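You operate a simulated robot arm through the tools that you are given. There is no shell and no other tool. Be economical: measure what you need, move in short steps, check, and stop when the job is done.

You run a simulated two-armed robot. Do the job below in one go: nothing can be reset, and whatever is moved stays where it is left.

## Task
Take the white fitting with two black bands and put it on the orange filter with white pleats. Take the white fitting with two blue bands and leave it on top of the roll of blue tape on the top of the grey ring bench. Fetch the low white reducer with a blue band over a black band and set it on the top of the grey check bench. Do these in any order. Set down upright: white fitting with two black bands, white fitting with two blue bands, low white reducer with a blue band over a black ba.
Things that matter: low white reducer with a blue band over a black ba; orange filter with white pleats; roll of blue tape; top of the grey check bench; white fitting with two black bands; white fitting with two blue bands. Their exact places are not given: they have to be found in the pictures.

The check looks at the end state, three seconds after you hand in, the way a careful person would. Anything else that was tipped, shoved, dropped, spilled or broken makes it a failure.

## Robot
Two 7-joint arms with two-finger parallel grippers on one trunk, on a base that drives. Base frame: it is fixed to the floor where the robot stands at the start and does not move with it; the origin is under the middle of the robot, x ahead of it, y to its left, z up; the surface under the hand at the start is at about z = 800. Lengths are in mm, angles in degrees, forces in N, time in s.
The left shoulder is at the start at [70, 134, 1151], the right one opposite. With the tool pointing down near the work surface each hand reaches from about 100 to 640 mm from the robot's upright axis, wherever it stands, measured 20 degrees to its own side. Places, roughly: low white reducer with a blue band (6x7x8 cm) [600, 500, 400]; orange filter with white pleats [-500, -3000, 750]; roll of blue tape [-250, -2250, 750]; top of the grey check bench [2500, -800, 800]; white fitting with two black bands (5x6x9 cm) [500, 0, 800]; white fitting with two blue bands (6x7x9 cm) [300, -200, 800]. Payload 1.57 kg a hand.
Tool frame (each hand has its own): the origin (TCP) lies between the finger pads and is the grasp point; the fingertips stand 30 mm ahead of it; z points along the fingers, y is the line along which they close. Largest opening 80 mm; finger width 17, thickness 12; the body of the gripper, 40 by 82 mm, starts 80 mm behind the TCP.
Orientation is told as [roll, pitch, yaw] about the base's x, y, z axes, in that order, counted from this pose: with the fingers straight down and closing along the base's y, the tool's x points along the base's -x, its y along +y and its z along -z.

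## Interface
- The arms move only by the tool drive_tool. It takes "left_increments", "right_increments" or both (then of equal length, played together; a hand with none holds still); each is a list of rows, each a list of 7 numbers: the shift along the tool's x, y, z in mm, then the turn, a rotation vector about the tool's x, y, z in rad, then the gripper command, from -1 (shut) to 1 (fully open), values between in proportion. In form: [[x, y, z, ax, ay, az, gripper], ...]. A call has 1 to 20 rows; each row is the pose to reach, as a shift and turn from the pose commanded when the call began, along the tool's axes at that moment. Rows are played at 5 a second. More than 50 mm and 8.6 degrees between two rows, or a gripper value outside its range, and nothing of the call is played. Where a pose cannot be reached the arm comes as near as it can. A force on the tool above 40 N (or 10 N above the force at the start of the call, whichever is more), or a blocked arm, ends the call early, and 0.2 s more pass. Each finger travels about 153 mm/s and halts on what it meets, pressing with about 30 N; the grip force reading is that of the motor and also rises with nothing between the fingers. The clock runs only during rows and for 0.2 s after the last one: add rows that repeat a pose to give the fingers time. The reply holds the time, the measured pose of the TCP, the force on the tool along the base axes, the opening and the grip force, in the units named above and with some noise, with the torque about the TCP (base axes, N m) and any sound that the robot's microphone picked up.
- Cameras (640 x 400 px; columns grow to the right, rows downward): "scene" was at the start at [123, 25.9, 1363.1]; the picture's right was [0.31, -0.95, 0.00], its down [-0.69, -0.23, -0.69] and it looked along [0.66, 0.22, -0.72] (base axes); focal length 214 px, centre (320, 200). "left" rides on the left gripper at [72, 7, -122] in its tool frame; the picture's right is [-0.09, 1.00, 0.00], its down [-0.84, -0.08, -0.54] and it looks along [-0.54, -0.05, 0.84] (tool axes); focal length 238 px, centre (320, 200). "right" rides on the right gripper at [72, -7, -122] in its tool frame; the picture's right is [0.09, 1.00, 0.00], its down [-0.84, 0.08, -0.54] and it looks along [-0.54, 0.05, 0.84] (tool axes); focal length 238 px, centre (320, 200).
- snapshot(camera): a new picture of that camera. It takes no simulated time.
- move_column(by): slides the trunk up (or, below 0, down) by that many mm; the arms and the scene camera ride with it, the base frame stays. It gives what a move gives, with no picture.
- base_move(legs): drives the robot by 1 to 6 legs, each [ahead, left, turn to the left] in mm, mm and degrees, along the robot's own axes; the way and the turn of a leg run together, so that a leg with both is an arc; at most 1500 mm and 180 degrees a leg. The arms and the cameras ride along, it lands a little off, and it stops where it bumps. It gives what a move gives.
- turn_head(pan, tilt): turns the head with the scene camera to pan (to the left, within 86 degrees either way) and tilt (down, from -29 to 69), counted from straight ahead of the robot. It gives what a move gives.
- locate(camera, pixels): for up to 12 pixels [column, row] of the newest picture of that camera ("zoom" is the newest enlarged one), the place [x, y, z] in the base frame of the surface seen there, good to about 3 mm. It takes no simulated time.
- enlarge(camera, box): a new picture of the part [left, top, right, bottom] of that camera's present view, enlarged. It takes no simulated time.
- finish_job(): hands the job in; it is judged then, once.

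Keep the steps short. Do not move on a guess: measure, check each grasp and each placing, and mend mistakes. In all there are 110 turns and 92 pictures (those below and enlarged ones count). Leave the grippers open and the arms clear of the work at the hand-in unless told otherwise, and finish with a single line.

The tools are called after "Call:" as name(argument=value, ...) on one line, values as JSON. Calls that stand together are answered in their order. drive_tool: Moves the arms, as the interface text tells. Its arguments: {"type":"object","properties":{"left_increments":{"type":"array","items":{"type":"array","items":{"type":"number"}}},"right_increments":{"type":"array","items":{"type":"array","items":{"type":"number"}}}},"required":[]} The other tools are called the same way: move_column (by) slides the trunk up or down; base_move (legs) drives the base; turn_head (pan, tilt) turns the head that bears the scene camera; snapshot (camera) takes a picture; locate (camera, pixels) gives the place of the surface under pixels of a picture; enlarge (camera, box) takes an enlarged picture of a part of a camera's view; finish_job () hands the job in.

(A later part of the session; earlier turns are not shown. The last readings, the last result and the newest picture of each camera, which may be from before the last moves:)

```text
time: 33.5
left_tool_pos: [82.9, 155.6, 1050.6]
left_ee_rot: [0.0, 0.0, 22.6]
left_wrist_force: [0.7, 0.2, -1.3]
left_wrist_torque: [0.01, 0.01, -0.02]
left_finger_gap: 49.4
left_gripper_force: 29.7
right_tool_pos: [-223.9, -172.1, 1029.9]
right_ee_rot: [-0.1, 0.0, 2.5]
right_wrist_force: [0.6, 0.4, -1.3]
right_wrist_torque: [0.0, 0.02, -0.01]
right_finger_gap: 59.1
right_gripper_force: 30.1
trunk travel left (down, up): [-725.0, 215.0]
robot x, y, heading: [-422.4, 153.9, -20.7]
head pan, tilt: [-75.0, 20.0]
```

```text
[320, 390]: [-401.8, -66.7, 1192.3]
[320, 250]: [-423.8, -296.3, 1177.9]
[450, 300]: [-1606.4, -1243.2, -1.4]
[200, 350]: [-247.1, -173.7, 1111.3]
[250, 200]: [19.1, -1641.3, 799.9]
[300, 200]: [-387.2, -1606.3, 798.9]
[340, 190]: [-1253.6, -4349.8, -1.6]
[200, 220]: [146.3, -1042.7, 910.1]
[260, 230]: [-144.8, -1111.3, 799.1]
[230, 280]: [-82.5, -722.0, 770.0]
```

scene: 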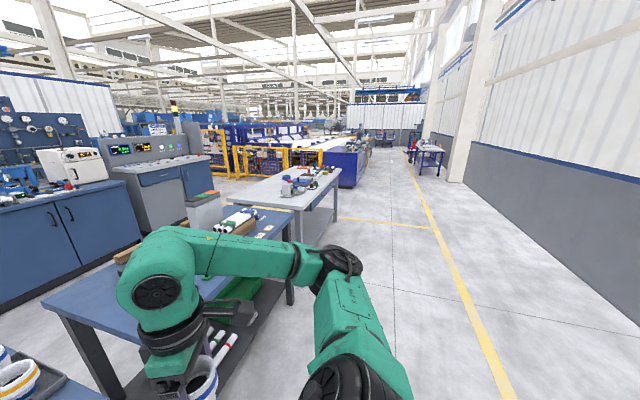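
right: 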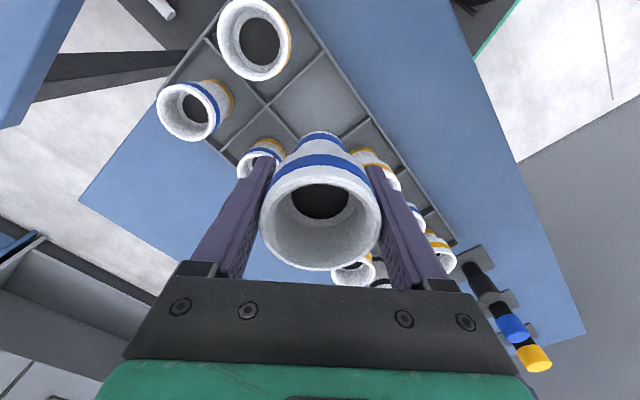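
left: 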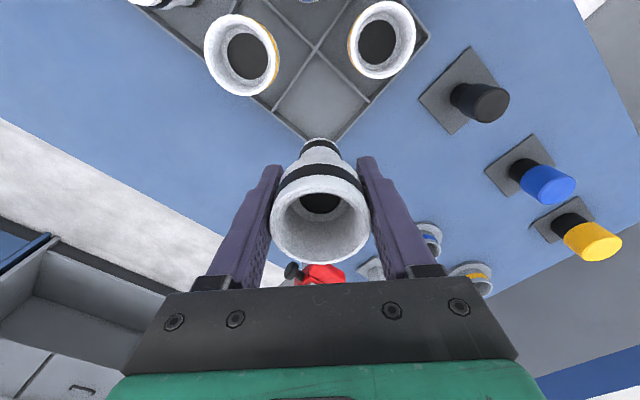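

The aisle is clear at x≈−1000. Drive sideways right about 1750 mm.

Call:
base_move(legs=[[20, -876, 0], [20, -876, 0]])

Call:
turn_head(pan=-35, tilt=35)

Call:
snapshot(camera="scene")

```text
time: 42.4
left_tool_pos: [-547.6, -1507.0, 1050.8]
left_ee_rot: [-0.2, 0.0, 19.7]
left_wrist_force: [-0.1, -0.4, -0.7]
left_wrist_torque: [0.01, -0.02, -0.01]
left_finger_gap: 48.8
left_gripper_force: 29.8
right_tool_pos: [-871.1, -1818.2, 1029.6]
right_ee_rot: [-0.1, 0.0, -0.3]
right_wrist_force: [0.1, 0.2, -1.8]
right_wrist_torque: [-0.01, 0.0, -0.01]
right_finger_gap: 58.8
right_gripper_force: 29.8
trunk travel left (down, up): [-725.0, 215.0]
robot x, y, heading: [-1058.4, -1482.9, -23.2]
head pan, tilt: [-75.0, 20.0]
```

```text
time: 43.5
left_tool_pos: [-548.3, -1507.0, 1050.4]
left_ee_rot: [-0.1, -0.2, 19.8]
left_wrist_force: [0.0, -0.2, -0.3]
left_wrist_torque: [0.03, 0.06, 0.0]
left_finger_gap: 48.6
left_gripper_force: 29.5
right_tool_pos: [-871.0, -1818.4, 1029.8]
right_ee_rot: [-0.1, 0.0, -0.3]
right_wrist_force: [-0.6, 0.2, 0.3]
right_wrist_torque: [0.0, 0.0, 0.01]
right_finger_gap: 58.5
right_gripper_force: 29.7
trunk travel left (down, up): [-725.0, 215.0]
robot x, y, heading: [-1057.0, -1484.7, -23.4]
head pan, tilt: [-35.0, 35.0]
```

```text
54 pictures are left
```

scene: 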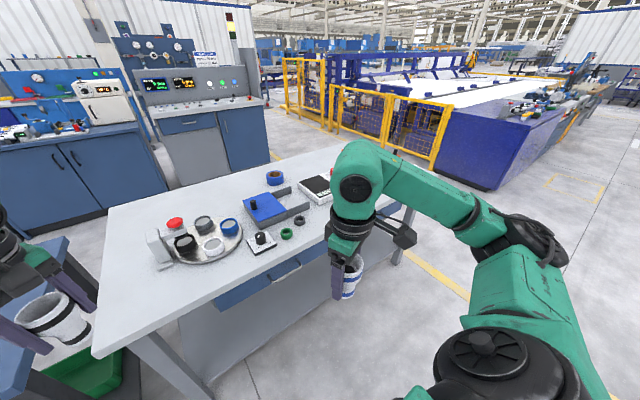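

Bench in view: tape at (275,177). Measure bench edges, tape; check grips with hand cameras.

Call:
locate(camera="scene", pixels=[[275, 172], [269, 174], [282, 174], [275, 184], [95, 350], [210, 300], [320, 245], [110, 210], [200, 175], [260, 165], [325, 150], [262, 205]])

Call:
snapshot(camera="left")

Call:
snapshot(camera="right")

```text
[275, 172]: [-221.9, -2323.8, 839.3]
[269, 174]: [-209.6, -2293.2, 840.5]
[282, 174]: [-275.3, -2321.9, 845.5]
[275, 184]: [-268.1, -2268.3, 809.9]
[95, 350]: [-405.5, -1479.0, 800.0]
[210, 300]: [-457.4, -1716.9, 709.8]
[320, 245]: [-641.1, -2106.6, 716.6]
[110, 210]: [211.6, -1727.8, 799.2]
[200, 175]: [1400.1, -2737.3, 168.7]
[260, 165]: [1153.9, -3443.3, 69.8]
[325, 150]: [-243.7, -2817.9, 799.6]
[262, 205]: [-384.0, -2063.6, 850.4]
```

```text
53 pictures are left
```

left: 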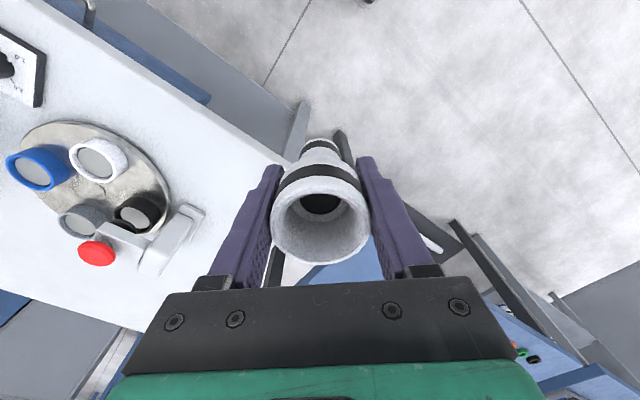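

```text
52 pictures are left
```

right: 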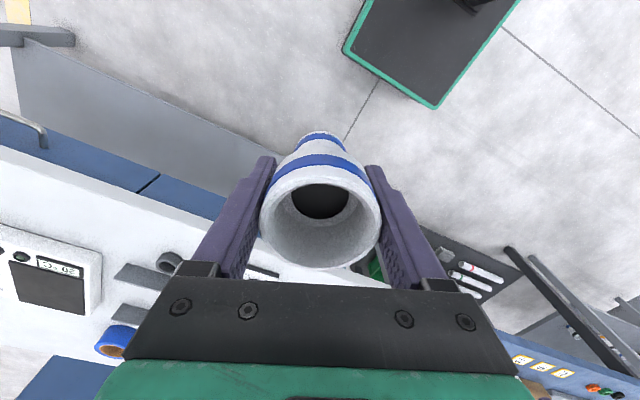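

Grips are unchanged. The tape and filter sit ~210 mm from the bench's far (east) side, so that side would reach better. Measure the gap over there.

Call:
enlarge(camera="scene", box=[220, 80, 480, 220])

Call:
locate(camera="scene", pixels=[[322, 128], [332, 132], [428, 168], [285, 113], [300, 140], [470, 185], [270, 155], [450, 185], [430, 240], [340, 146], [400, 195], [170, 188]])

```text
2.46 times, centred on (350, 150) of scene
```

zoom: 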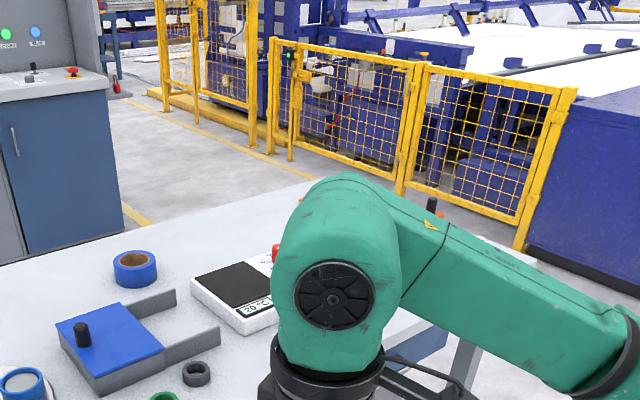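

```text
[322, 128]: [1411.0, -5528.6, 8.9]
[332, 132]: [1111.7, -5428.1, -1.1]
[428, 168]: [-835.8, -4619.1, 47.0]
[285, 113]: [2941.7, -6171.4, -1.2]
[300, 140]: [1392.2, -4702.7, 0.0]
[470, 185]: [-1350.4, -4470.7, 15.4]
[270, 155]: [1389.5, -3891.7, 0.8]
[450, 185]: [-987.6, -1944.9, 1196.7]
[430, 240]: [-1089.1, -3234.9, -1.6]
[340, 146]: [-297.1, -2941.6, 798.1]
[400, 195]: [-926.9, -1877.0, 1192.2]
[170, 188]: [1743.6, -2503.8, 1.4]
```

Plenty of floor beyond the bench end (fence at y≈−4500). I'll drive around: first down the west aisle to about (−1500,−3300).

Call:
base_move(legs=[[157, -921, 0], [157, -921, 0]])

Call:
turn_head(pan=-25, tilt=30)

Call:
snapshot(camera="scene")

```text
time: 52.8
left_tool_pos: [-1009.8, -3314.7, 1050.5]
left_ee_rot: [-0.1, 0.0, 18.9]
left_wrist_force: [0.9, -0.2, -0.3]
left_wrist_torque: [-0.01, 0.0, -0.03]
left_finger_gap: 48.6
left_gripper_force: 29.4
right_tool_pos: [-1336.2, -3623.2, 1029.3]
right_ee_rot: [0.0, 0.1, -1.2]
right_wrist_force: [1.1, -0.3, -1.2]
right_wrist_torque: [0.02, 0.0, -0.01]
right_finger_gap: 56.4
right_gripper_force: 30.2
trunk travel left (down, up): [-725.0, 215.0]
robot x, y, heading: [-1517.3, -3282.2, -23.9]
head pan, tilt: [-35.0, 35.0]
```

```text
time: 53.5
left_tool_pos: [-1010.1, -3315.6, 1051.7]
left_ee_rot: [-0.1, -0.2, 18.9]
left_wrist_force: [0.1, 0.1, -0.9]
left_wrist_torque: [0.02, 0.0, -0.02]
left_finger_gap: 48.3
left_gripper_force: 30.3
right_tool_pos: [-1337.3, -3623.0, 1028.8]
right_ee_rot: [-0.1, 0.0, -1.1]
right_wrist_force: [-0.2, -0.3, -1.4]
right_wrist_torque: [0.0, 0.0, -0.01]
right_finger_gap: 56.4
right_gripper_force: 30.1
trunk travel left (down, up): [-725.0, 215.0]
robot x, y, heading: [-1517.8, -3283.6, -24.2]
head pan, tilt: [-25.0, 30.0]
```

```text
50 pictures are left
```

scene: 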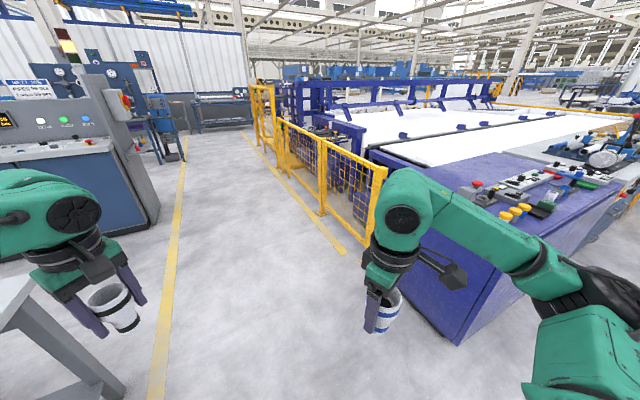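

Right gap dropped to 56.4: the blue fitting may be creeping. Check.

Call:
snapshot(camera="right")

Call:
snapshot(camera="left")

```text
49 pictures are left
```

right: 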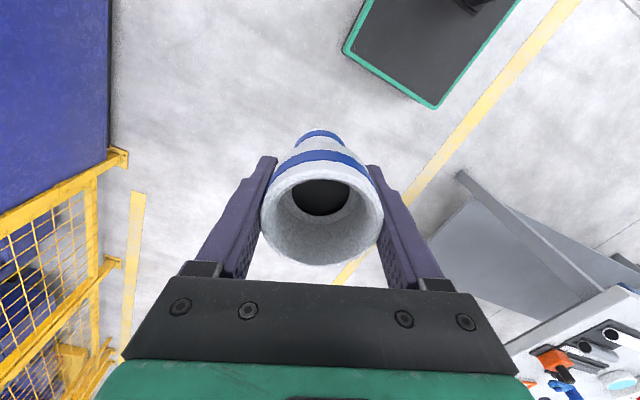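

```text
48 pictures are left
```

left: 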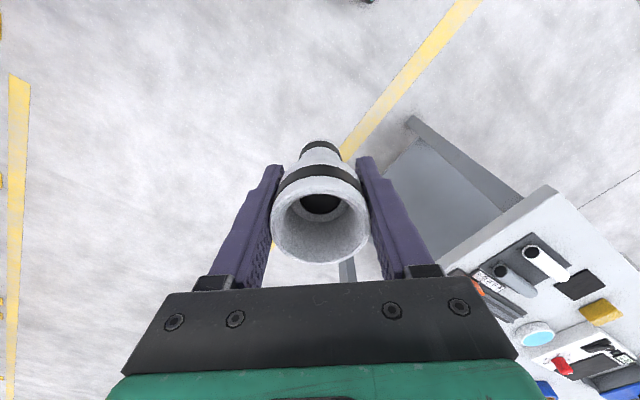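

Call:
locate(camera="left", pixels=[[548, 190], [415, 290], [630, 260], [545, 262], [515, 285], [475, 285], [540, 335]])

Call:
turn_head(pan=40, tilt=35)

Call:
snapshot(camera="scene")

```text
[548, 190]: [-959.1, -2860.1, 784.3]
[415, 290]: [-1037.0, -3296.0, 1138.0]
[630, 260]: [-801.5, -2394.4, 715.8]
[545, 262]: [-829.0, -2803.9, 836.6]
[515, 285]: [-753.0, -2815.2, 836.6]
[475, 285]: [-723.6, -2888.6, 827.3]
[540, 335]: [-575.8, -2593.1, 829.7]
```

```text
time: 54.9
left_tool_pos: [-1010.2, -3315.4, 1051.3]
left_ee_rot: [-0.1, -0.2, 18.9]
left_wrist_force: [0.0, 0.7, -0.1]
left_wrist_torque: [-0.03, 0.01, -0.01]
left_finger_gap: 48.3
left_gripper_force: 29.9
right_tool_pos: [-1337.1, -3622.4, 1028.7]
right_ee_rot: [0.0, 0.0, -1.1]
right_wrist_force: [1.2, -0.1, -0.1]
right_wrist_torque: [0.0, 0.04, -0.01]
right_finger_gap: 56.2
right_gripper_force: 29.9
trunk travel left (down, up): [-725.0, 215.0]
robot x, y, heading: [-1517.3, -3281.1, -23.9]
head pan, tilt: [40.0, 35.0]
```

```text
47 pictures are left
```

scene: 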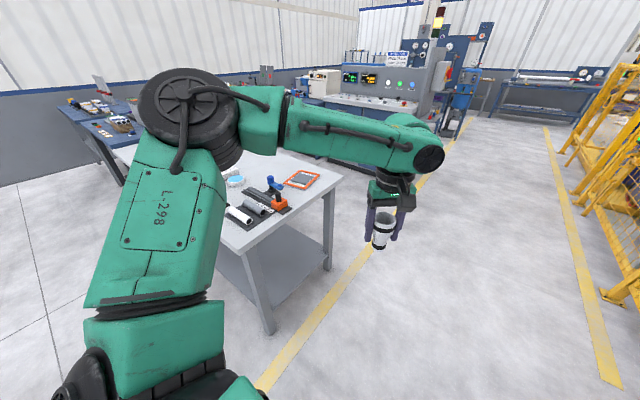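

The filter is at (302,180), close to the far-end east corner. Locate it.

Call:
locate(camera="scene", pixels=[[302, 180], [284, 182], [320, 178], [304, 170], [300, 190], [343, 177], [240, 252], [285, 145]])

Call:
enlarge(camera="scene", box=[220, 150, 350, 240])

```text
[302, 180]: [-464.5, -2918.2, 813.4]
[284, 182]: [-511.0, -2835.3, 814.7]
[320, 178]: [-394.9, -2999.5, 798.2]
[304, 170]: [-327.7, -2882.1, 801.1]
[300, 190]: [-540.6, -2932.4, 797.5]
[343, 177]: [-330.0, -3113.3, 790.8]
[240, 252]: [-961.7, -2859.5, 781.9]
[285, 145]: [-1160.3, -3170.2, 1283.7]
```

```text
4.44 times, centred on (285, 195) of scene
```

zoom: 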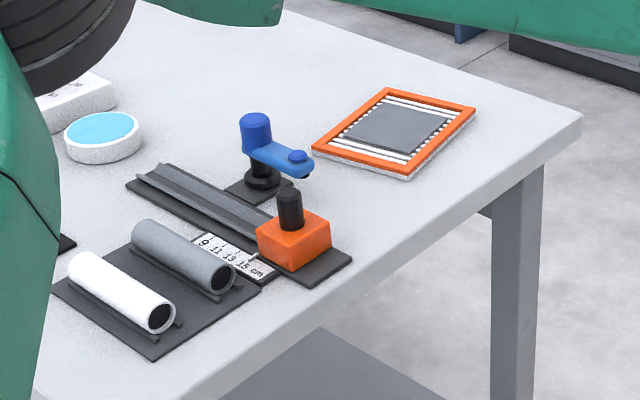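

Single-stance plan: stand at about (30,−2750), heading 159.6°, with filter at left-front and tape at right-front. Drive around the end in two legs, then turn.

Call:
base_move(legs=[[1363, -69, 0], [487, 874, 0]])

Call:
base_move(legs=[[0, 0, -176]])

Call:
turn_head(pan=0, tilt=40)

Call:
snapshot(camera="scene")

```text
time: 66.6
left_tool_pos: [1036.6, -3358.6, 1051.3]
left_ee_rot: [0.0, -0.2, 18.7]
left_wrist_force: [0.8, -0.5, -1.7]
left_wrist_torque: [0.02, -0.02, 0.02]
left_finger_gap: 48.1
left_gripper_force: 30.2
right_tool_pos: [708.0, -3664.1, 1029.9]
right_ee_rot: [0.0, 0.0, -1.3]
right_wrist_force: [0.2, 0.4, -1.1]
right_wrist_torque: [-0.01, 0.01, 0.01]
right_finger_gap: 55.9
right_gripper_force: 29.8
trunk travel left (down, up): [-725.0, 215.0]
robot x, y, heading: [528.7, -3321.8, -24.5]
head pan, tilt: [40.0, 35.0]
```

```text
time: 74.3
left_tool_pos: [24.0, -3294.4, 1050.7]
left_ee_rot: [-0.1, -0.1, -160.6]
left_wrist_force: [-0.6, -1.4, -0.7]
left_wrist_torque: [0.0, -0.04, -0.02]
left_finger_gap: 48.0
left_gripper_force: 29.8
right_tool_pos: [349.0, -2984.9, 1028.2]
right_ee_rot: [0.0, 0.0, 179.4]
right_wrist_force: [-0.4, -0.5, -0.9]
right_wrist_torque: [0.0, -0.04, -0.01]
right_finger_gap: 56.1
right_gripper_force: 29.9
trunk travel left (down, up): [-725.0, 215.0]
robot x, y, heading: [528.2, -3322.7, 156.5]
head pan, tilt: [40.0, 35.0]
```

```text
time: 75.4
left_tool_pos: [24.7, -3293.9, 1050.1]
left_ee_rot: [-0.1, -0.1, -160.6]
left_wrist_force: [-0.5, -0.5, -0.6]
left_wrist_torque: [0.0, 0.01, -0.03]
left_finger_gap: 48.0
left_gripper_force: 30.4
right_tool_pos: [348.8, -2985.3, 1029.5]
right_ee_rot: [0.0, 0.0, 179.4]
right_wrist_force: [-0.1, -0.6, -1.5]
right_wrist_torque: [0.0, 0.02, 0.0]
right_finger_gap: 55.7
right_gripper_force: 30.4
trunk travel left (down, up): [-725.0, 215.0]
robot x, y, heading: [528.0, -3323.1, 156.5]
head pan, tilt: [0.0, 40.0]
```

```text
45 pictures are left
```

scene: 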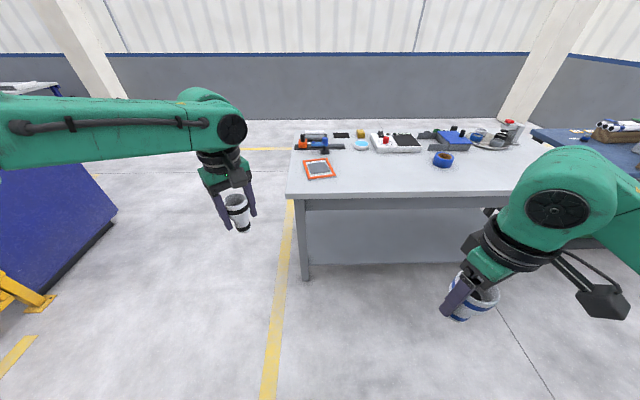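

Approach the bench: slide right 327, then ahead 685 with 3° left.

Call:
base_move(legs=[[0, -327, 0], [685, 0, 3]])

Call:
turn_head(pan=0, tilt=50)

Call:
snapshot(camera="scene")

Call:
snapshot(camera="right")

```text
time: 81.0
left_tool_pos: [-478.6, -2751.0, 1051.7]
left_ee_rot: [-0.2, -0.1, -158.2]
left_wrist_force: [-0.2, -0.8, -0.6]
left_wrist_torque: [0.02, 0.01, 0.01]
left_finger_gap: 47.6
left_gripper_force: 29.9
right_tool_pos: [-166.5, -2427.6, 1030.7]
right_ee_rot: [-0.1, 0.0, -178.2]
right_wrist_force: [-0.4, -1.0, -1.2]
right_wrist_torque: [0.0, -0.01, 0.01]
right_finger_gap: 55.9
right_gripper_force: 29.7
trunk travel left (down, up): [-725.0, 215.0]
robot x, y, heading: [31.4, -2758.6, 158.9]
head pan, tilt: [0.0, 40.0]
```

```text
time: 81.7
left_tool_pos: [-477.2, -2749.6, 1050.6]
left_ee_rot: [0.0, 0.0, -158.2]
left_wrist_force: [0.4, 0.3, -1.2]
left_wrist_torque: [0.05, -0.05, -0.01]
left_finger_gap: 47.9
left_gripper_force: 30.3
right_tool_pos: [-166.5, -2427.5, 1029.5]
right_ee_rot: [-0.1, 0.1, -178.2]
right_wrist_force: [-0.2, 0.2, 0.5]
right_wrist_torque: [0.01, -0.03, -0.01]
right_finger_gap: 55.8
right_gripper_force: 30.4
trunk travel left (down, up): [-725.0, 215.0]
robot x, y, heading: [30.8, -2756.0, 158.8]
head pan, tilt: [0.0, 50.0]
```

```text
44 pictures are left
```

scene: 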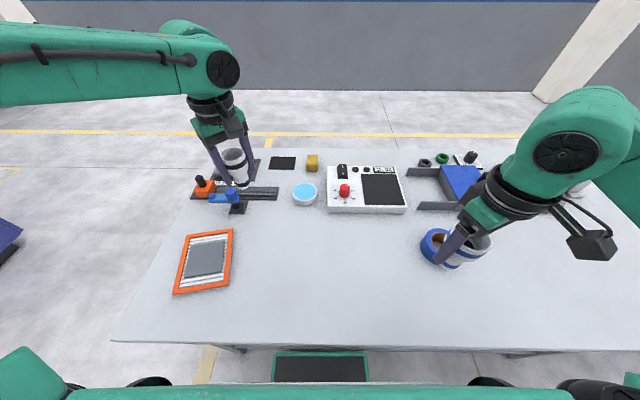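

```text
43 pictures are left
```

right: 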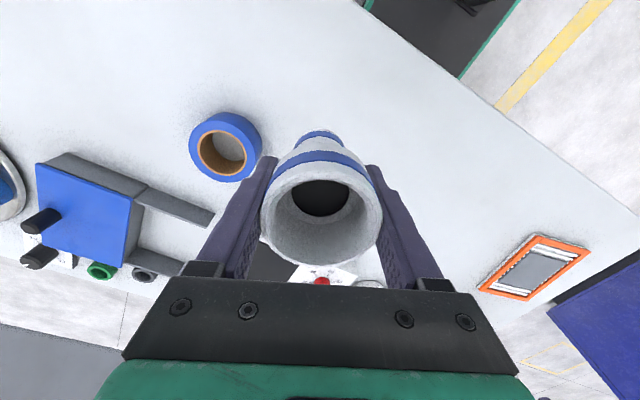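

Positioned well. Measure the tape ring and filter, and the rim of held B for tilt.

Call:
locate(camera="right", pixels=[[191, 148], [261, 150], [226, 114], [222, 180], [198, 140], [250, 148], [222, 122], [225, 155], [320, 262], [266, 205], [375, 205], [320, 170]])

Call:
locate(camera="scene", pixels=[[180, 294], [230, 285], [188, 237], [232, 231], [207, 260], [190, 275], [223, 245], [224, 270], [192, 248], [208, 290]])

Call:
snapshot(camera="left")

```text
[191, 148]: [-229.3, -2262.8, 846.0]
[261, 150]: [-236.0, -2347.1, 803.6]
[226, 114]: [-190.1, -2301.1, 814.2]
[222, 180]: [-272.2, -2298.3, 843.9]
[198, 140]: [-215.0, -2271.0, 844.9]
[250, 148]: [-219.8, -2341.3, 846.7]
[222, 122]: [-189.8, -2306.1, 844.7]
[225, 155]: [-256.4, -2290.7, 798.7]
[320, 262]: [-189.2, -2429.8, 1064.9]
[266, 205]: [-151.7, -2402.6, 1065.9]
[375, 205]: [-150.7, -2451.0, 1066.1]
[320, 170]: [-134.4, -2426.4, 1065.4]
```

```text
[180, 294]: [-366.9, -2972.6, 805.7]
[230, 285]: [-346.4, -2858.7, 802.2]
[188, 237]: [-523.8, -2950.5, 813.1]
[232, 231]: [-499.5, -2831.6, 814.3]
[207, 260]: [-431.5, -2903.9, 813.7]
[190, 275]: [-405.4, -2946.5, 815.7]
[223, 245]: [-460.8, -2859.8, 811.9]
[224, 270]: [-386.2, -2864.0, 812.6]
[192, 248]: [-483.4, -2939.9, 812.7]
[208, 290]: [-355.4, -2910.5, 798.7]
```

```text
42 pictures are left
```

left: 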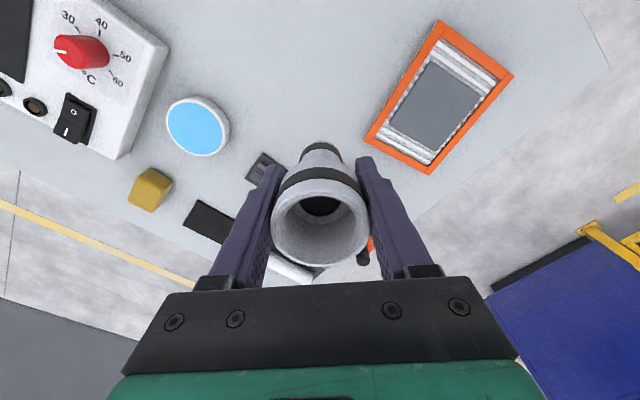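

B's rim is level (z 1065.5), bottom ≈ TCP−55. Check the tape's hole size against B's base.

Call:
enlarge(camera="right", box=[180, 100, 350, 200])

Call:
locate(camera="zoom", pixels=[[72, 190], [255, 180], [145, 112], [155, 270], [92, 140], [232, 235], [440, 130], [520, 113], [608, 140], [30, 180], [285, 235], [160, 60]])

```text
3.76 times, centred on (265, 150) of right
```

zoom: 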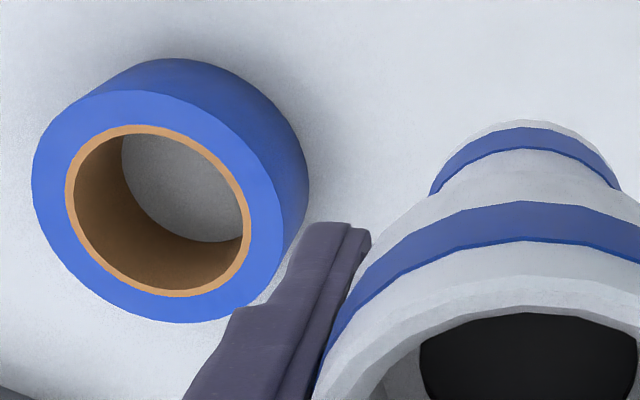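

```text
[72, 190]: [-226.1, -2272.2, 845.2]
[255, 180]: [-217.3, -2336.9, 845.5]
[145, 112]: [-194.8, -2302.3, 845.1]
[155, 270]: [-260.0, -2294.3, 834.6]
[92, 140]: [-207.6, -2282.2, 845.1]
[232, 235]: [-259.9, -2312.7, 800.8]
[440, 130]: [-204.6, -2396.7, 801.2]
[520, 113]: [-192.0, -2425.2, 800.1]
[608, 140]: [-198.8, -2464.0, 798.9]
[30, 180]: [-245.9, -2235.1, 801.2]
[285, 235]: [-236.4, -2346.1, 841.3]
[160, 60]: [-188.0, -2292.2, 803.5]
```

Hole radius ≈27, outer ≈40; B's base radius ≈18 would fall through the middle, so I'll stand it on the ring wall, offset ~31 mm toward the robot: target (−201,−2313). First hover 20 mm above.

Call:
drive_tool(right_increments=[[-7, -23, 0, 0, 0, 0, -1], [-14, -46, 0, 0, 0, 0, -1], [-22, -69, 0, 0, 0, 0, -1], [-29, -92, 0, 0, 0, 0, -1], [-36, -115, 0, 0, 0, 0, -1], [-36, -115, 20, 0, 0, 0, -1], [-36, -115, 45, 0, 0, 0, -1], [-36, -115, 70, 0, 0, 0, -1], [-36, -115, 95, 0, 0, 0, -1], [-36, -115, 110, 0, 0, 0, -1], [-36, -115, 110, 0, 0, 0, -1]])

Call:
snapshot(camera="right")

Call:
enlarge(camera="scene", box=[390, 190, 520, 290])

```text
time: 84.1
left_tool_pos: [-479.3, -2750.1, 1050.7]
left_ee_rot: [-0.1, -0.1, -158.2]
left_wrist_force: [0.3, -0.1, -0.2]
left_wrist_torque: [0.01, 0.02, 0.03]
left_finger_gap: 47.7
left_gripper_force: 29.6
right_tool_pos: [-212.8, -2371.8, 922.7]
right_ee_rot: [-0.2, 0.0, -178.4]
right_wrist_force: [1.1, 0.4, -1.2]
right_wrist_torque: [0.03, 0.04, -0.02]
right_finger_gap: 55.5
right_gripper_force: 29.9
right hand out of reach, approached as far as the arm can: row 3, 4, 5, 6, 7, 8, 9, 10, 11
trunk travel left (down, up): [-725.0, 215.0]
robot x, y, heading: [31.9, -2755.7, 158.8]
head pan, tilt: [0.0, 50.0]
```

```text
40 pictures are left
```

right: 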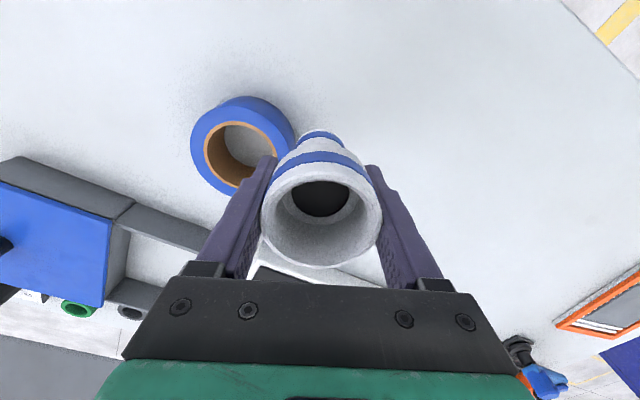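

```text
4.00 times, centred on (455, 240) of scene
```

zoom: 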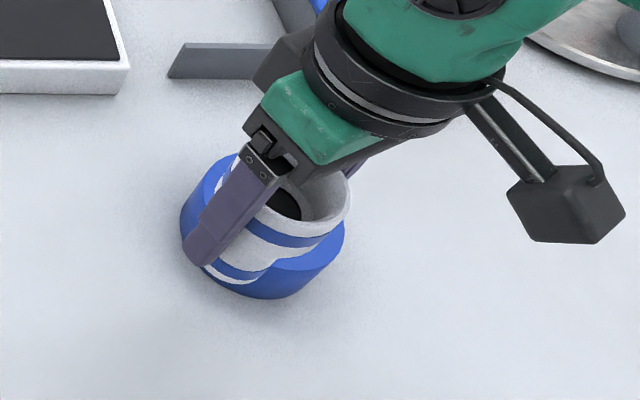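

Out of reach at that wrist yaw. Raise 60 and rotate the right wrist outward (yaw −40°), then look.

Call:
drive_tool(right_increments=[[0, 0, -20, 0, 0, 0, -1], [0, 0, -40, 0, 0, 0.1, -1], [0, 0, -60, 0, 0, 0.2, -1], [0, 0, -60, 0, 0, 0.3, -1], [0, 0, -60, 0, 0, 0.4, -1], [0, 0, -60, 0, 0, 0.5, -1], [0, 0, -60, 0, 0, 0.6, -1], [0, 0, -60, 0, 0, 0.7, -1], [0, 0, -60, 0, 0, 0.7, -1]])

Call:
snapshot(camera="right")

```text
time: 86.1
left_tool_pos: [-479.2, -2750.7, 1051.5]
left_ee_rot: [-0.1, 0.0, -158.2]
left_wrist_force: [-0.1, 0.4, -0.8]
left_wrist_torque: [0.02, 0.01, 0.01]
left_finger_gap: 47.8
left_gripper_force: 29.6
right_tool_pos: [-211.7, -2371.2, 982.6]
right_ee_rot: [-0.1, 0.0, 141.6]
right_wrist_force: [-0.2, -0.5, -1.3]
right_wrist_torque: [-0.01, 0.04, -0.02]
right_finger_gap: 55.7
right_gripper_force: 30.2
trunk travel left (down, up): [-725.0, 215.0]
robot x, y, heading: [26.9, -2758.9, 158.6]
head pan, tilt: [0.0, 50.0]
```

```text
38 pictures are left
```

right: 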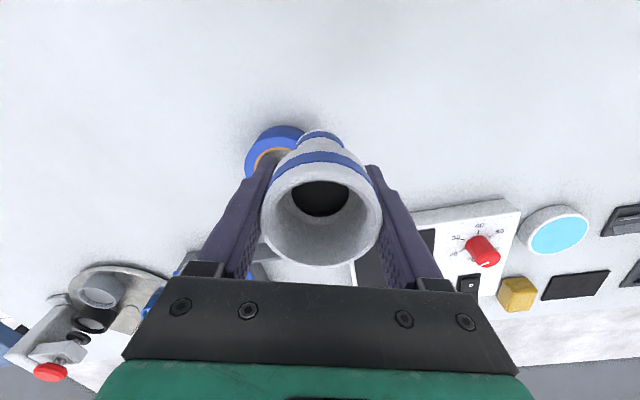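

Call:
locate(camera="right", pixels=[[321, 264], [264, 210], [380, 210], [322, 167], [300, 258], [342, 258]])

Call:
drive_tool(right_increments=[[-11, -17, 0, 0, 0, 0, -1], [-22, -35, 0, 0, 0, 0, -1], [-32, -52, 0, 0, 0, 0, -1], [-32, -52, 20, 0, 0, 0, -1], [-32, -52, 40, 0, 0, 0, -1], [-32, -52, 60, 0, 0, 0, -1], [-32, -52, 60, 0, 0, 0, -1]])

Call:
snapshot(camera="right")

Call:
enlarge(camera="scene", box=[390, 190, 520, 290])

```text
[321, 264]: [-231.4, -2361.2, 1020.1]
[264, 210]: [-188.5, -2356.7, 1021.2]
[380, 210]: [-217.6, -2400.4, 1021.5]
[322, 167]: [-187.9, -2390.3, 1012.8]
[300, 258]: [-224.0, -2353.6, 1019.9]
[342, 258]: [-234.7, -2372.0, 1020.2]
```

```text
time: 87.7
left_tool_pos: [-478.4, -2750.0, 1050.3]
left_ee_rot: [-0.1, 0.0, -158.2]
left_wrist_force: [0.2, 0.4, -0.9]
left_wrist_torque: [0.0, -0.01, -0.02]
left_finger_gap: 47.5
left_gripper_force: 30.0
right_tool_pos: [-205.0, -2310.4, 926.1]
right_ee_rot: [-0.1, 0.1, 141.6]
right_wrist_force: [0.5, -0.4, 0.2]
right_wrist_torque: [0.03, -0.01, 0.01]
right_finger_gap: 55.7
right_gripper_force: 30.1
trunk travel left (down, up): [-725.0, 215.0]
robot x, y, heading: [32.2, -2757.1, 158.8]
head pan, tilt: [0.0, 50.0]
```

```text
37 pictures are left
```

right: 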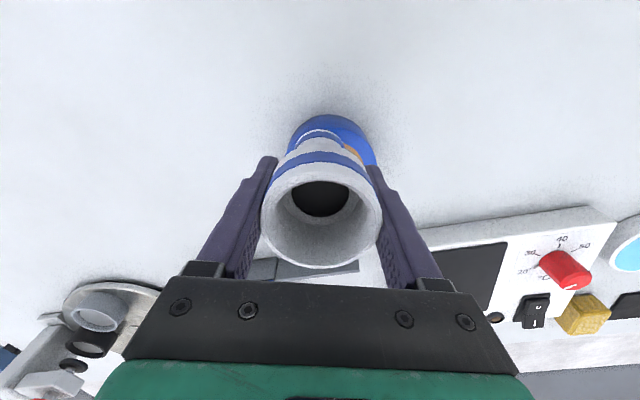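

```text
4.00 times, centred on (455, 240) of scene
```

zoom: 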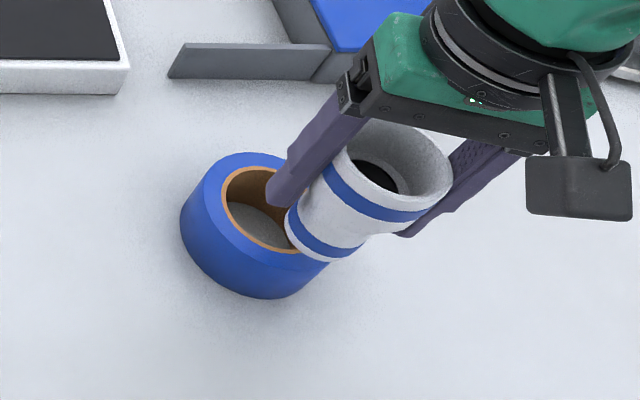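

Check B's base position versus the ring by measuring points in this zoom.

Call:
locate(camera="zoom", pixels=[[190, 200], [240, 157], [255, 268], [215, 250], [300, 222], [320, 255], [350, 252], [300, 235], [330, 235], [385, 205], [340, 170], [440, 190]])

```text
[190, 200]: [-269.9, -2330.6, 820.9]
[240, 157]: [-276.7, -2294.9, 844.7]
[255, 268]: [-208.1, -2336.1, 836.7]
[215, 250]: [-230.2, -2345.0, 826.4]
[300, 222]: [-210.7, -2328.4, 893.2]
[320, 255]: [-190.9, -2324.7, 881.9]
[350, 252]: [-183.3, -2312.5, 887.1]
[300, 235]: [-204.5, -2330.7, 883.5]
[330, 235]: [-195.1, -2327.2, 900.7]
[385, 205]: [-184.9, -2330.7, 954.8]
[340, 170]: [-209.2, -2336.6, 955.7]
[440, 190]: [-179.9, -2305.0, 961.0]
```

B's axis ≈(−199,−2311), ring centre ≈(−234,−2303), R≈42/27. Shift 3 mm inward and lower 22, then feel for contact.

Call:
drive_tool(right_increments=[[-2.4, 1.9, 8, 0, 0, 0, -1], [-2.4, 1.9, 16, 0, 0, 0, -1], [-2.4, 1.9, 22, 0, 0, 0, -1], [-2.4, 1.9, 24, 0, 0, 0, -1]])

Call:
enlarge(camera="scene", box=[390, 190, 520, 290])

```text
time: 88.7
left_tool_pos: [-478.3, -2751.1, 1050.5]
left_ee_rot: [-0.1, -0.2, -158.3]
left_wrist_force: [-0.3, -0.1, -1.9]
left_wrist_torque: [0.0, 0.03, 0.01]
left_finger_gap: 47.6
left_gripper_force: 29.8
right_tool_pos: [-207.8, -2310.3, 900.7]
right_ee_rot: [0.0, 0.0, 141.7]
right_wrist_force: [0.8, 0.3, -0.9]
right_wrist_torque: [0.0, 0.0, 0.03]
right_finger_gap: 55.7
right_gripper_force: 29.8
trunk travel left (down, up): [-725.0, 215.0]
robot x, y, heading: [28.9, -2756.9, 158.7]
head pan, tilt: [0.0, 50.0]
```

```text
4.00 times, centred on (455, 240) of scene
```

zoom: 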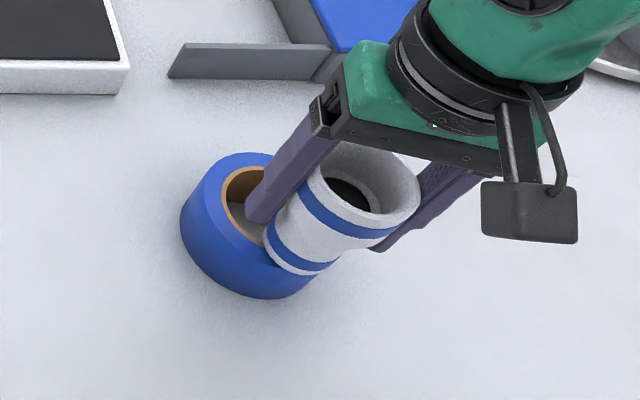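

Continue down in 2 mm steps, 2 mm more inward, watching force.

Call:
drive_tool(right_increments=[[-1.6, 1.2, 0, 0, 0, 0, -1], [-1.6, 1.2, 2, 0, 0, 0, -1], [-1.6, 1.2, 3.5, 0, 0, 0, -1], [-1.6, 1.2, 5, 0, 0, 0, -1]])

```text
time: 89.7
left_tool_pos: [-475.9, -2751.5, 1051.8]
left_ee_rot: [-0.2, -0.2, -158.2]
left_wrist_force: [0.0, -0.6, -1.6]
left_wrist_torque: [0.02, -0.01, 0.0]
left_finger_gap: 47.9
left_gripper_force: 30.1
right_tool_pos: [-210.6, -2312.2, 897.2]
right_ee_rot: [0.0, -0.4, 141.4]
right_wrist_force: [2.6, 5.4, 17.7]
right_wrist_torque: [0.07, -0.1, 0.01]
right_finger_gap: 55.6
right_gripper_force: 29.9
trunk travel left (down, up): [-725.0, 215.0]
robot x, y, heading: [31.0, -2756.3, 158.9]
head pan, tilt: [0.0, 50.0]
```

Contact: 17.7 N upward at TCP z≈897. Back up 1 mm and look before releasing.

Call:
drive_tool(right_increments=[[0, 0, -1, 0, 0, 0, -1], [0, 0, -1, 0, 0, 0, -1]])

Call:
enlarge(camera="scene", box=[415, 200, 495, 270])

Call:
enlarge(camera="right", box=[250, 90, 400, 190])

```text
time: 90.3
left_tool_pos: [-478.4, -2751.5, 1052.7]
left_ee_rot: [-0.2, -0.1, -158.2]
left_wrist_force: [-0.4, 0.4, -1.1]
left_wrist_torque: [-0.01, 0.01, 0.01]
left_finger_gap: 47.9
left_gripper_force: 30.2
right_tool_pos: [-209.4, -2312.8, 897.9]
right_ee_rot: [0.0, -0.3, 141.6]
right_wrist_force: [-1.1, 4.4, 19.5]
right_wrist_torque: [0.0, 0.04, -0.11]
right_finger_gap: 55.2
right_gripper_force: 30.4
trunk travel left (down, up): [-725.0, 215.0]
robot x, y, heading: [27.1, -2756.6, 158.9]
head pan, tilt: [0.0, 50.0]
```

```text
5.71 times, centred on (455, 235) of scene
```

zoom: 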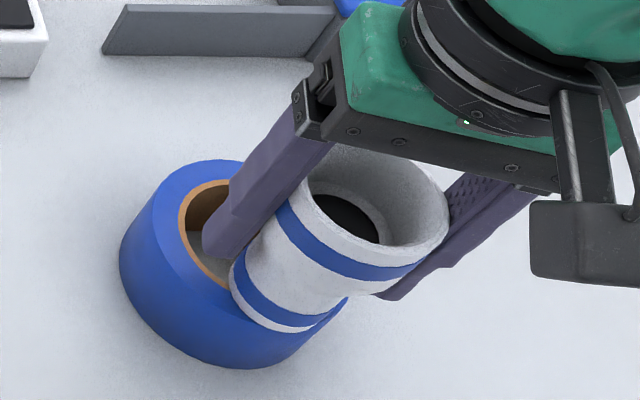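

```text
4.00 times, centred on (325, 140) of right
```

zoom: 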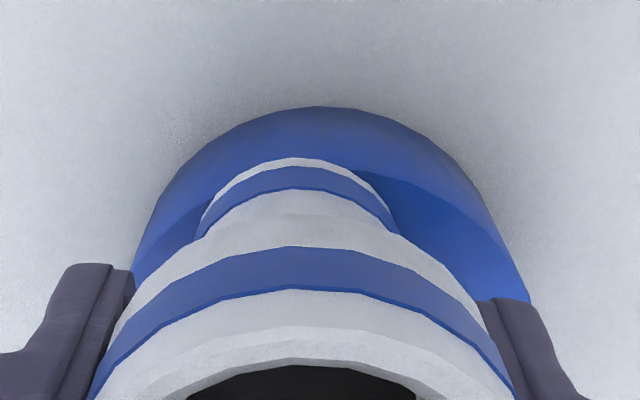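

Call:
locate(camera="zoom", pixels=[[292, 160], [292, 150], [410, 182], [395, 190], [480, 250], [465, 255], [165, 235], [205, 225], [395, 222], [292, 180], [430, 240], [175, 250]])

```text
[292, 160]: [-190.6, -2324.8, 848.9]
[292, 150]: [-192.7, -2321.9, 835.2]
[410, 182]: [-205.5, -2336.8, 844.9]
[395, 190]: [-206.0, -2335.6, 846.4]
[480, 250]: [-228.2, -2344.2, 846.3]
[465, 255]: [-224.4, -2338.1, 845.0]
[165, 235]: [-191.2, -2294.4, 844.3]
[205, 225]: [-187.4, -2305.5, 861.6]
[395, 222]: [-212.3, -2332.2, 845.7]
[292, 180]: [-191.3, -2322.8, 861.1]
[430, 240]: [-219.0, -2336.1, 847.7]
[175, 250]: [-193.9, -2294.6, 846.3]
```

B's base centre is ≈29 mm from the ring centre—COM well above the wall. Relieve pressure 1.5 mm, then open slowly.

Call:
drive_tool(right_increments=[[0, 0, -0.8, 0, 0, 0, -1], [0, 0, -1.5, 0, 0, 0, -1], [0, 0, -1.5, 0, 0, 0, -1]])

```text
time: 91.1
left_tool_pos: [-478.1, -2751.0, 1050.8]
left_ee_rot: [-0.2, -0.1, -158.2]
left_wrist_force: [0.9, -0.4, -1.2]
left_wrist_torque: [-0.06, 0.01, -0.02]
left_finger_gap: 47.7
left_gripper_force: 30.1
right_tool_pos: [-208.9, -2311.3, 898.0]
right_ee_rot: [0.0, 0.0, 141.8]
right_wrist_force: [-2.1, 1.1, 8.1]
right_wrist_torque: [-0.1, 0.16, -0.04]
right_finger_gap: 55.4
right_gripper_force: 29.6
trunk travel left (down, up): [-725.0, 215.0]
robot x, y, heading: [28.0, -2758.8, 158.8]
head pan, tilt: [0.0, 50.0]
```

Call:
drive_tool(right_increments=[[0, 0, -0.5, 0, 0, 0, -1], [0, 0, -0.5, 0, 0, 0, 0.4], [0, 0, -0.5, 0, 0, 0, 0.5], [0, 0, -0.5, 0, 0, 0, 0.7], [0, 0, -0.5, 0, 0, 0, 1], [0, 0, -0.5, 0, 0, 0, 1], [0, 0, -0.5, 0, 0, 0, 1]])

Call:
enlarge(camera="scene", box=[415, 200, 495, 270])

Call:
snapshot(camera="right")

```text
time: 92.7
left_tool_pos: [-478.2, -2750.9, 1051.4]
left_ee_rot: [-0.1, -0.1, -158.3]
left_wrist_force: [0.5, -0.1, -1.1]
left_wrist_torque: [-0.01, -0.01, -0.01]
left_finger_gap: 47.7
left_gripper_force: 29.8
right_tool_pos: [-211.7, -2309.5, 898.0]
right_ee_rot: [0.0, -0.1, 141.6]
right_wrist_force: [0.9, -0.3, -0.1]
right_wrist_torque: [-0.02, 0.0, 0.04]
right_finger_gap: 79.9
right_gripper_force: 0.3
trunk travel left (down, up): [-725.0, 215.0]
robot x, y, heading: [29.6, -2755.6, 158.6]
head pan, tilt: [0.0, 50.0]
```

```text
5.71 times, centred on (455, 235) of scene
```

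zoom: 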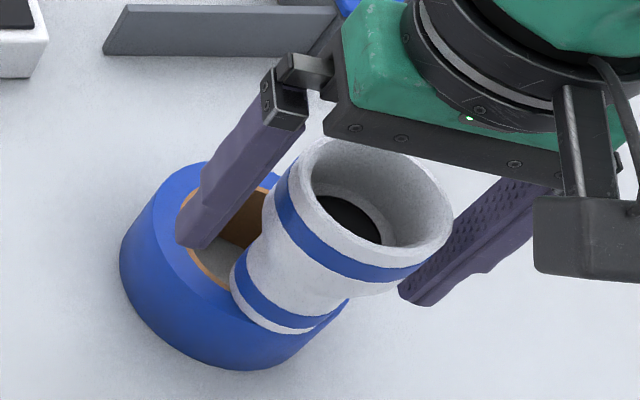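

```text
31 pictures are left
```

right: 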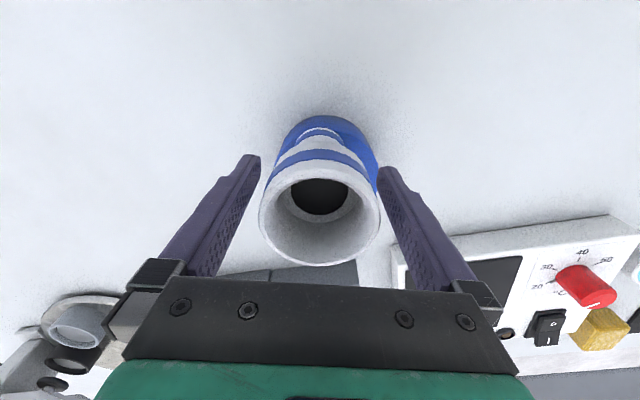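

B stands on the tape. Raise the right hand straight up, and measure A's rim in the left view.

Call:
drive_tool(right_increments=[[0, 0, -20, 0, 0, 0, 1], [0, 0, -50, 0, 0, 0, 1], [0, 0, -90, 0, 0, 0, 1], [0, 0, -130, 0, 0, 0, 1], [0, 0, -150, 0, 0, 0, 1]])

Call:
locate(camera="left", pixels=[[320, 261], [274, 220], [366, 220], [305, 258], [337, 258], [320, 182], [410, 107], [393, 125], [440, 170], [370, 140], [440, 25], [510, 75]])

```text
time: 93.9
left_tool_pos: [-477.6, -2751.2, 1050.5]
left_ee_rot: [-0.2, -0.1, -158.3]
left_wrist_force: [0.7, 0.2, -0.9]
left_wrist_torque: [-0.03, 0.02, 0.0]
left_finger_gap: 48.0
left_gripper_force: 29.6
right_tool_pos: [-211.1, -2312.5, 1048.9]
right_ee_rot: [0.1, 0.0, 141.7]
right_wrist_force: [0.0, 0.6, -0.4]
right_wrist_torque: [-0.01, 0.0, 0.01]
right_finger_gap: 80.0
right_gripper_force: 0.0
trunk travel left (down, up): [-725.0, 215.0]
robot x, y, heading: [27.1, -2756.6, 159.0]
head pan, tilt: [0.0, 50.0]
```

```text
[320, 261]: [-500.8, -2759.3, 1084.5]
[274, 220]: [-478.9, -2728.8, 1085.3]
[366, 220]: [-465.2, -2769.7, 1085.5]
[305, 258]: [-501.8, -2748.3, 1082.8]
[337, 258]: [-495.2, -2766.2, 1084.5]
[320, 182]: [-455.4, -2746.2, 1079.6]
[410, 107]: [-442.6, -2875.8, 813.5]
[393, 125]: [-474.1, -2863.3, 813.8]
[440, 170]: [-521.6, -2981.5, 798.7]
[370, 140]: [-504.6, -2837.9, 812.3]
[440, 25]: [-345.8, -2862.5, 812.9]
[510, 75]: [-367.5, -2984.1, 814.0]
```

A's rim centre ≈(−476,−2750), z 1084.5 → bottom ≈ TCP−57. Move left hand over the filter centre (−432,−2904), hover ~20 mm.

Call:
drive_tool(left_increments=[[-3, 32, 0, 0, 0, 0, -1], [-6, 64, 0, 0, 0, 0, -1], [-9, 96, 0, 0, 0, 0, -1], [-12, 128, 0, 0, 0, 0, -1], [-15, 160, 0, 0, 0, 0, -1], [-15, 160, 30, 0, 0, 0, -1], [-15, 160, 60, 0, 0, 0, -1], [-15, 160, 90, 0, 0, 0, -1], [-15, 160, 120, 0, 0, 0, -1], [-15, 160, 145, 0, 0, 0, -1], [-15, 160, 160, 0, 0, 0, -1], [-15, 160, 160, 0, 0, 0, -1]])

Call:
snapshot(camera="scene")

Call:
enlarge(camera="scene", box=[140, 190, 280, 310])

```text
time: 96.5
left_tool_pos: [-434.6, -2903.3, 889.7]
left_ee_rot: [-0.2, -0.2, -158.2]
left_wrist_force: [-0.3, 0.3, -1.1]
left_wrist_torque: [-0.01, 0.03, -0.02]
left_finger_gap: 47.8
left_gripper_force: 30.2
right_tool_pos: [-209.6, -2311.9, 1049.0]
right_ee_rot: [0.1, 0.0, 141.6]
right_wrist_force: [0.8, 0.0, -0.3]
right_wrist_torque: [0.0, 0.0, -0.02]
right_finger_gap: 80.1
right_gripper_force: 0.1
trunk travel left (down, up): [-725.0, 215.0]
robot x, y, heading: [25.9, -2759.5, 158.9]
head pan, tilt: [0.0, 50.0]
```

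```text
30 pictures are left
```

scene: 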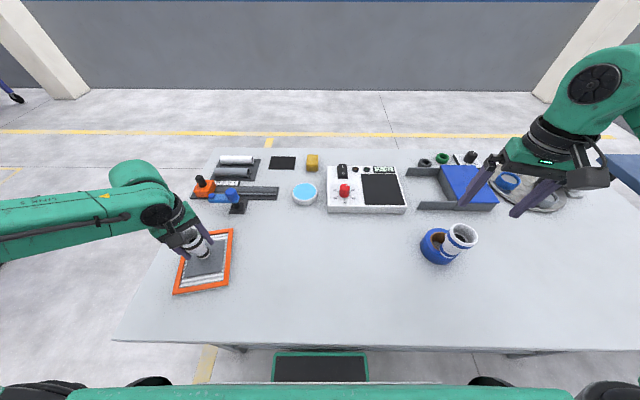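

```text
3.33 times, centred on (210, 250) of scene
```

zoom: 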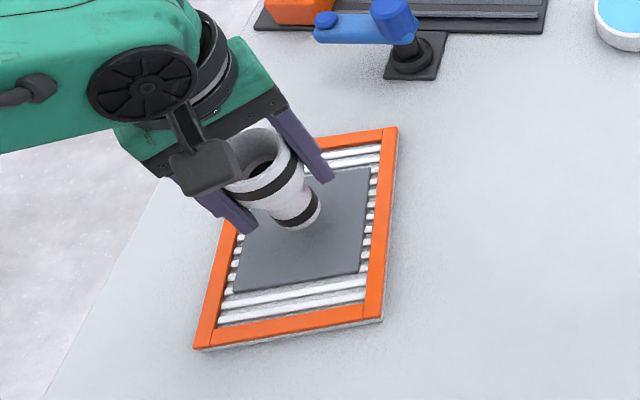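

Over the grey pad. Lower to contact gently.

Call:
drive_tool(left_increments=[[0, 0, 8, 0, 0, 0, -1], [0, 0, 13, 0, 0, 0, -1], [0, 0, 15, 0, 0, 0, -1], [0, 0, 17, 0, 0, 0, -1]])

```text
time: 97.5
left_tool_pos: [-433.4, -2902.8, 872.3]
left_ee_rot: [0.0, -0.2, -158.3]
left_wrist_force: [-0.1, 0.1, -1.0]
left_wrist_torque: [-0.01, -0.01, 0.02]
left_finger_gap: 47.6
left_gripper_force: 29.7
right_tool_pos: [-211.1, -2310.9, 1049.3]
right_ee_rot: [0.0, 0.1, 141.6]
right_wrist_force: [0.7, -0.2, 0.2]
right_wrist_torque: [0.0, -0.01, -0.03]
right_finger_gap: 80.1
right_gripper_force: 0.1
trunk travel left (down, up): [-725.0, 215.0]
robot x, y, heading: [27.9, -2758.7, 158.7]
head pan, tilt: [0.0, 50.0]
```

Call:
drive_tool(left_increments=[[0, 0, 1, 0, 0, 0, -1], [0, 0, 2, 0, 0, 0, -1], [0, 0, 2, 0, 0, 0, -1]])

```text
time: 98.3
left_tool_pos: [-434.0, -2904.0, 870.5]
left_ee_rot: [0.0, -0.1, -158.2]
left_wrist_force: [0.1, 0.4, -1.0]
left_wrist_torque: [0.01, 0.01, -0.05]
left_finger_gap: 47.7
left_gripper_force: 29.8
right_tool_pos: [-211.6, -2311.6, 1048.5]
right_ee_rot: [0.0, 0.0, 141.6]
right_wrist_force: [-0.2, 0.1, -0.2]
right_wrist_torque: [0.01, 0.01, 0.02]
right_finger_gap: 80.0
right_gripper_force: 0.2
trunk travel left (down, up): [-725.0, 215.0]
robot x, y, heading: [26.8, -2759.8, 158.7]
head pan, tilt: [0.0, 50.0]
```

Call:
drive_tool(left_increments=[[0, 0, 1, 0, 0, 0, -1], [0, 0, 2, 0, 0, 0, -1], [0, 0, 3, 0, 0, 0, -1]])

```text
time: 99.1
left_tool_pos: [-432.8, -2903.6, 867.6]
left_ee_rot: [-0.3, -0.2, -158.2]
left_wrist_force: [0.1, 0.0, 0.6]
left_wrist_torque: [0.03, 0.04, 0.01]
left_finger_gap: 47.6
left_gripper_force: 30.3
right_tool_pos: [-211.2, -2311.4, 1048.3]
right_ee_rot: [0.1, 0.1, 141.7]
right_wrist_force: [-0.1, 0.5, -0.3]
right_wrist_torque: [0.0, 0.0, 0.01]
right_finger_gap: 80.1
right_gripper_force: 0.1
trunk travel left (down, up): [-725.0, 215.0]
robot x, y, heading: [31.4, -2761.4, 158.9]
head pan, tilt: [0.0, 50.0]
```

Call:
drive_tool(left_increments=[[0, 0, 1, 0, 0, 0, -1], [0, 0, 1, 0, 0, 0, -1]])

```text
time: 99.7
left_tool_pos: [-432.2, -2903.3, 867.9]
left_ee_rot: [-0.3, -0.3, -158.2]
left_wrist_force: [-2.1, -2.3, 11.4]
left_wrist_torque: [-0.12, 0.07, -0.03]
left_finger_gap: 47.6
left_gripper_force: 29.5
right_tool_pos: [-210.2, -2311.5, 1048.8]
right_ee_rot: [0.0, -0.1, 141.7]
right_wrist_force: [-0.3, 0.9, -0.2]
right_wrist_torque: [0.02, 0.04, 0.0]
right_finger_gap: 79.8
right_gripper_force: 0.0
trunk travel left (down, up): [-725.0, 215.0]
robot x, y, heading: [30.1, -2757.1, 158.9]
head pan, tilt: [0.0, 50.0]
```

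Contact (11 N). Ease 0.7 mm, open, then look.

Call:
drive_tool(left_increments=[[0, 0, -0.7, 0, 0, 0, -1], [0, 0, -0.7, 0, 0, 0, 0.3], [0, 0, -0.7, 0, 0, 0, 0.5], [0, 0, -0.7, 0, 0, 0, 0.8], [0, 0, -0.7, 0, 0, 0, 1], [0, 0, -0.7, 0, 0, 0, 1]])

Call:
snapshot(camera="left")

```text
time: 101.1
left_tool_pos: [-432.1, -2903.7, 868.3]
left_ee_rot: [0.0, -0.1, -158.2]
left_wrist_force: [0.2, -0.9, 0.0]
left_wrist_torque: [0.01, -0.02, -0.02]
left_finger_gap: 80.1
left_gripper_force: 0.1
right_tool_pos: [-211.6, -2312.0, 1048.4]
right_ee_rot: [0.0, 0.0, 141.6]
right_wrist_force: [-0.1, 0.3, -0.1]
right_wrist_torque: [-0.04, 0.02, 0.01]
right_finger_gap: 79.8
right_gripper_force: 0.0
trunk travel left (down, up): [-725.0, 215.0]
robot x, y, heading: [27.6, -2756.7, 158.7]
head pan, tilt: [0.0, 50.0]
```

```text
28 pictures are left
```

left: 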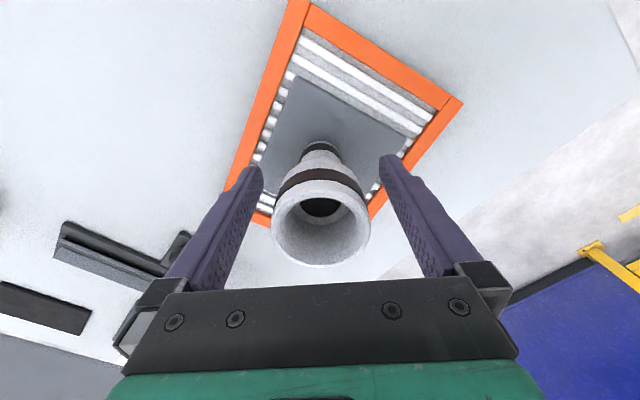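

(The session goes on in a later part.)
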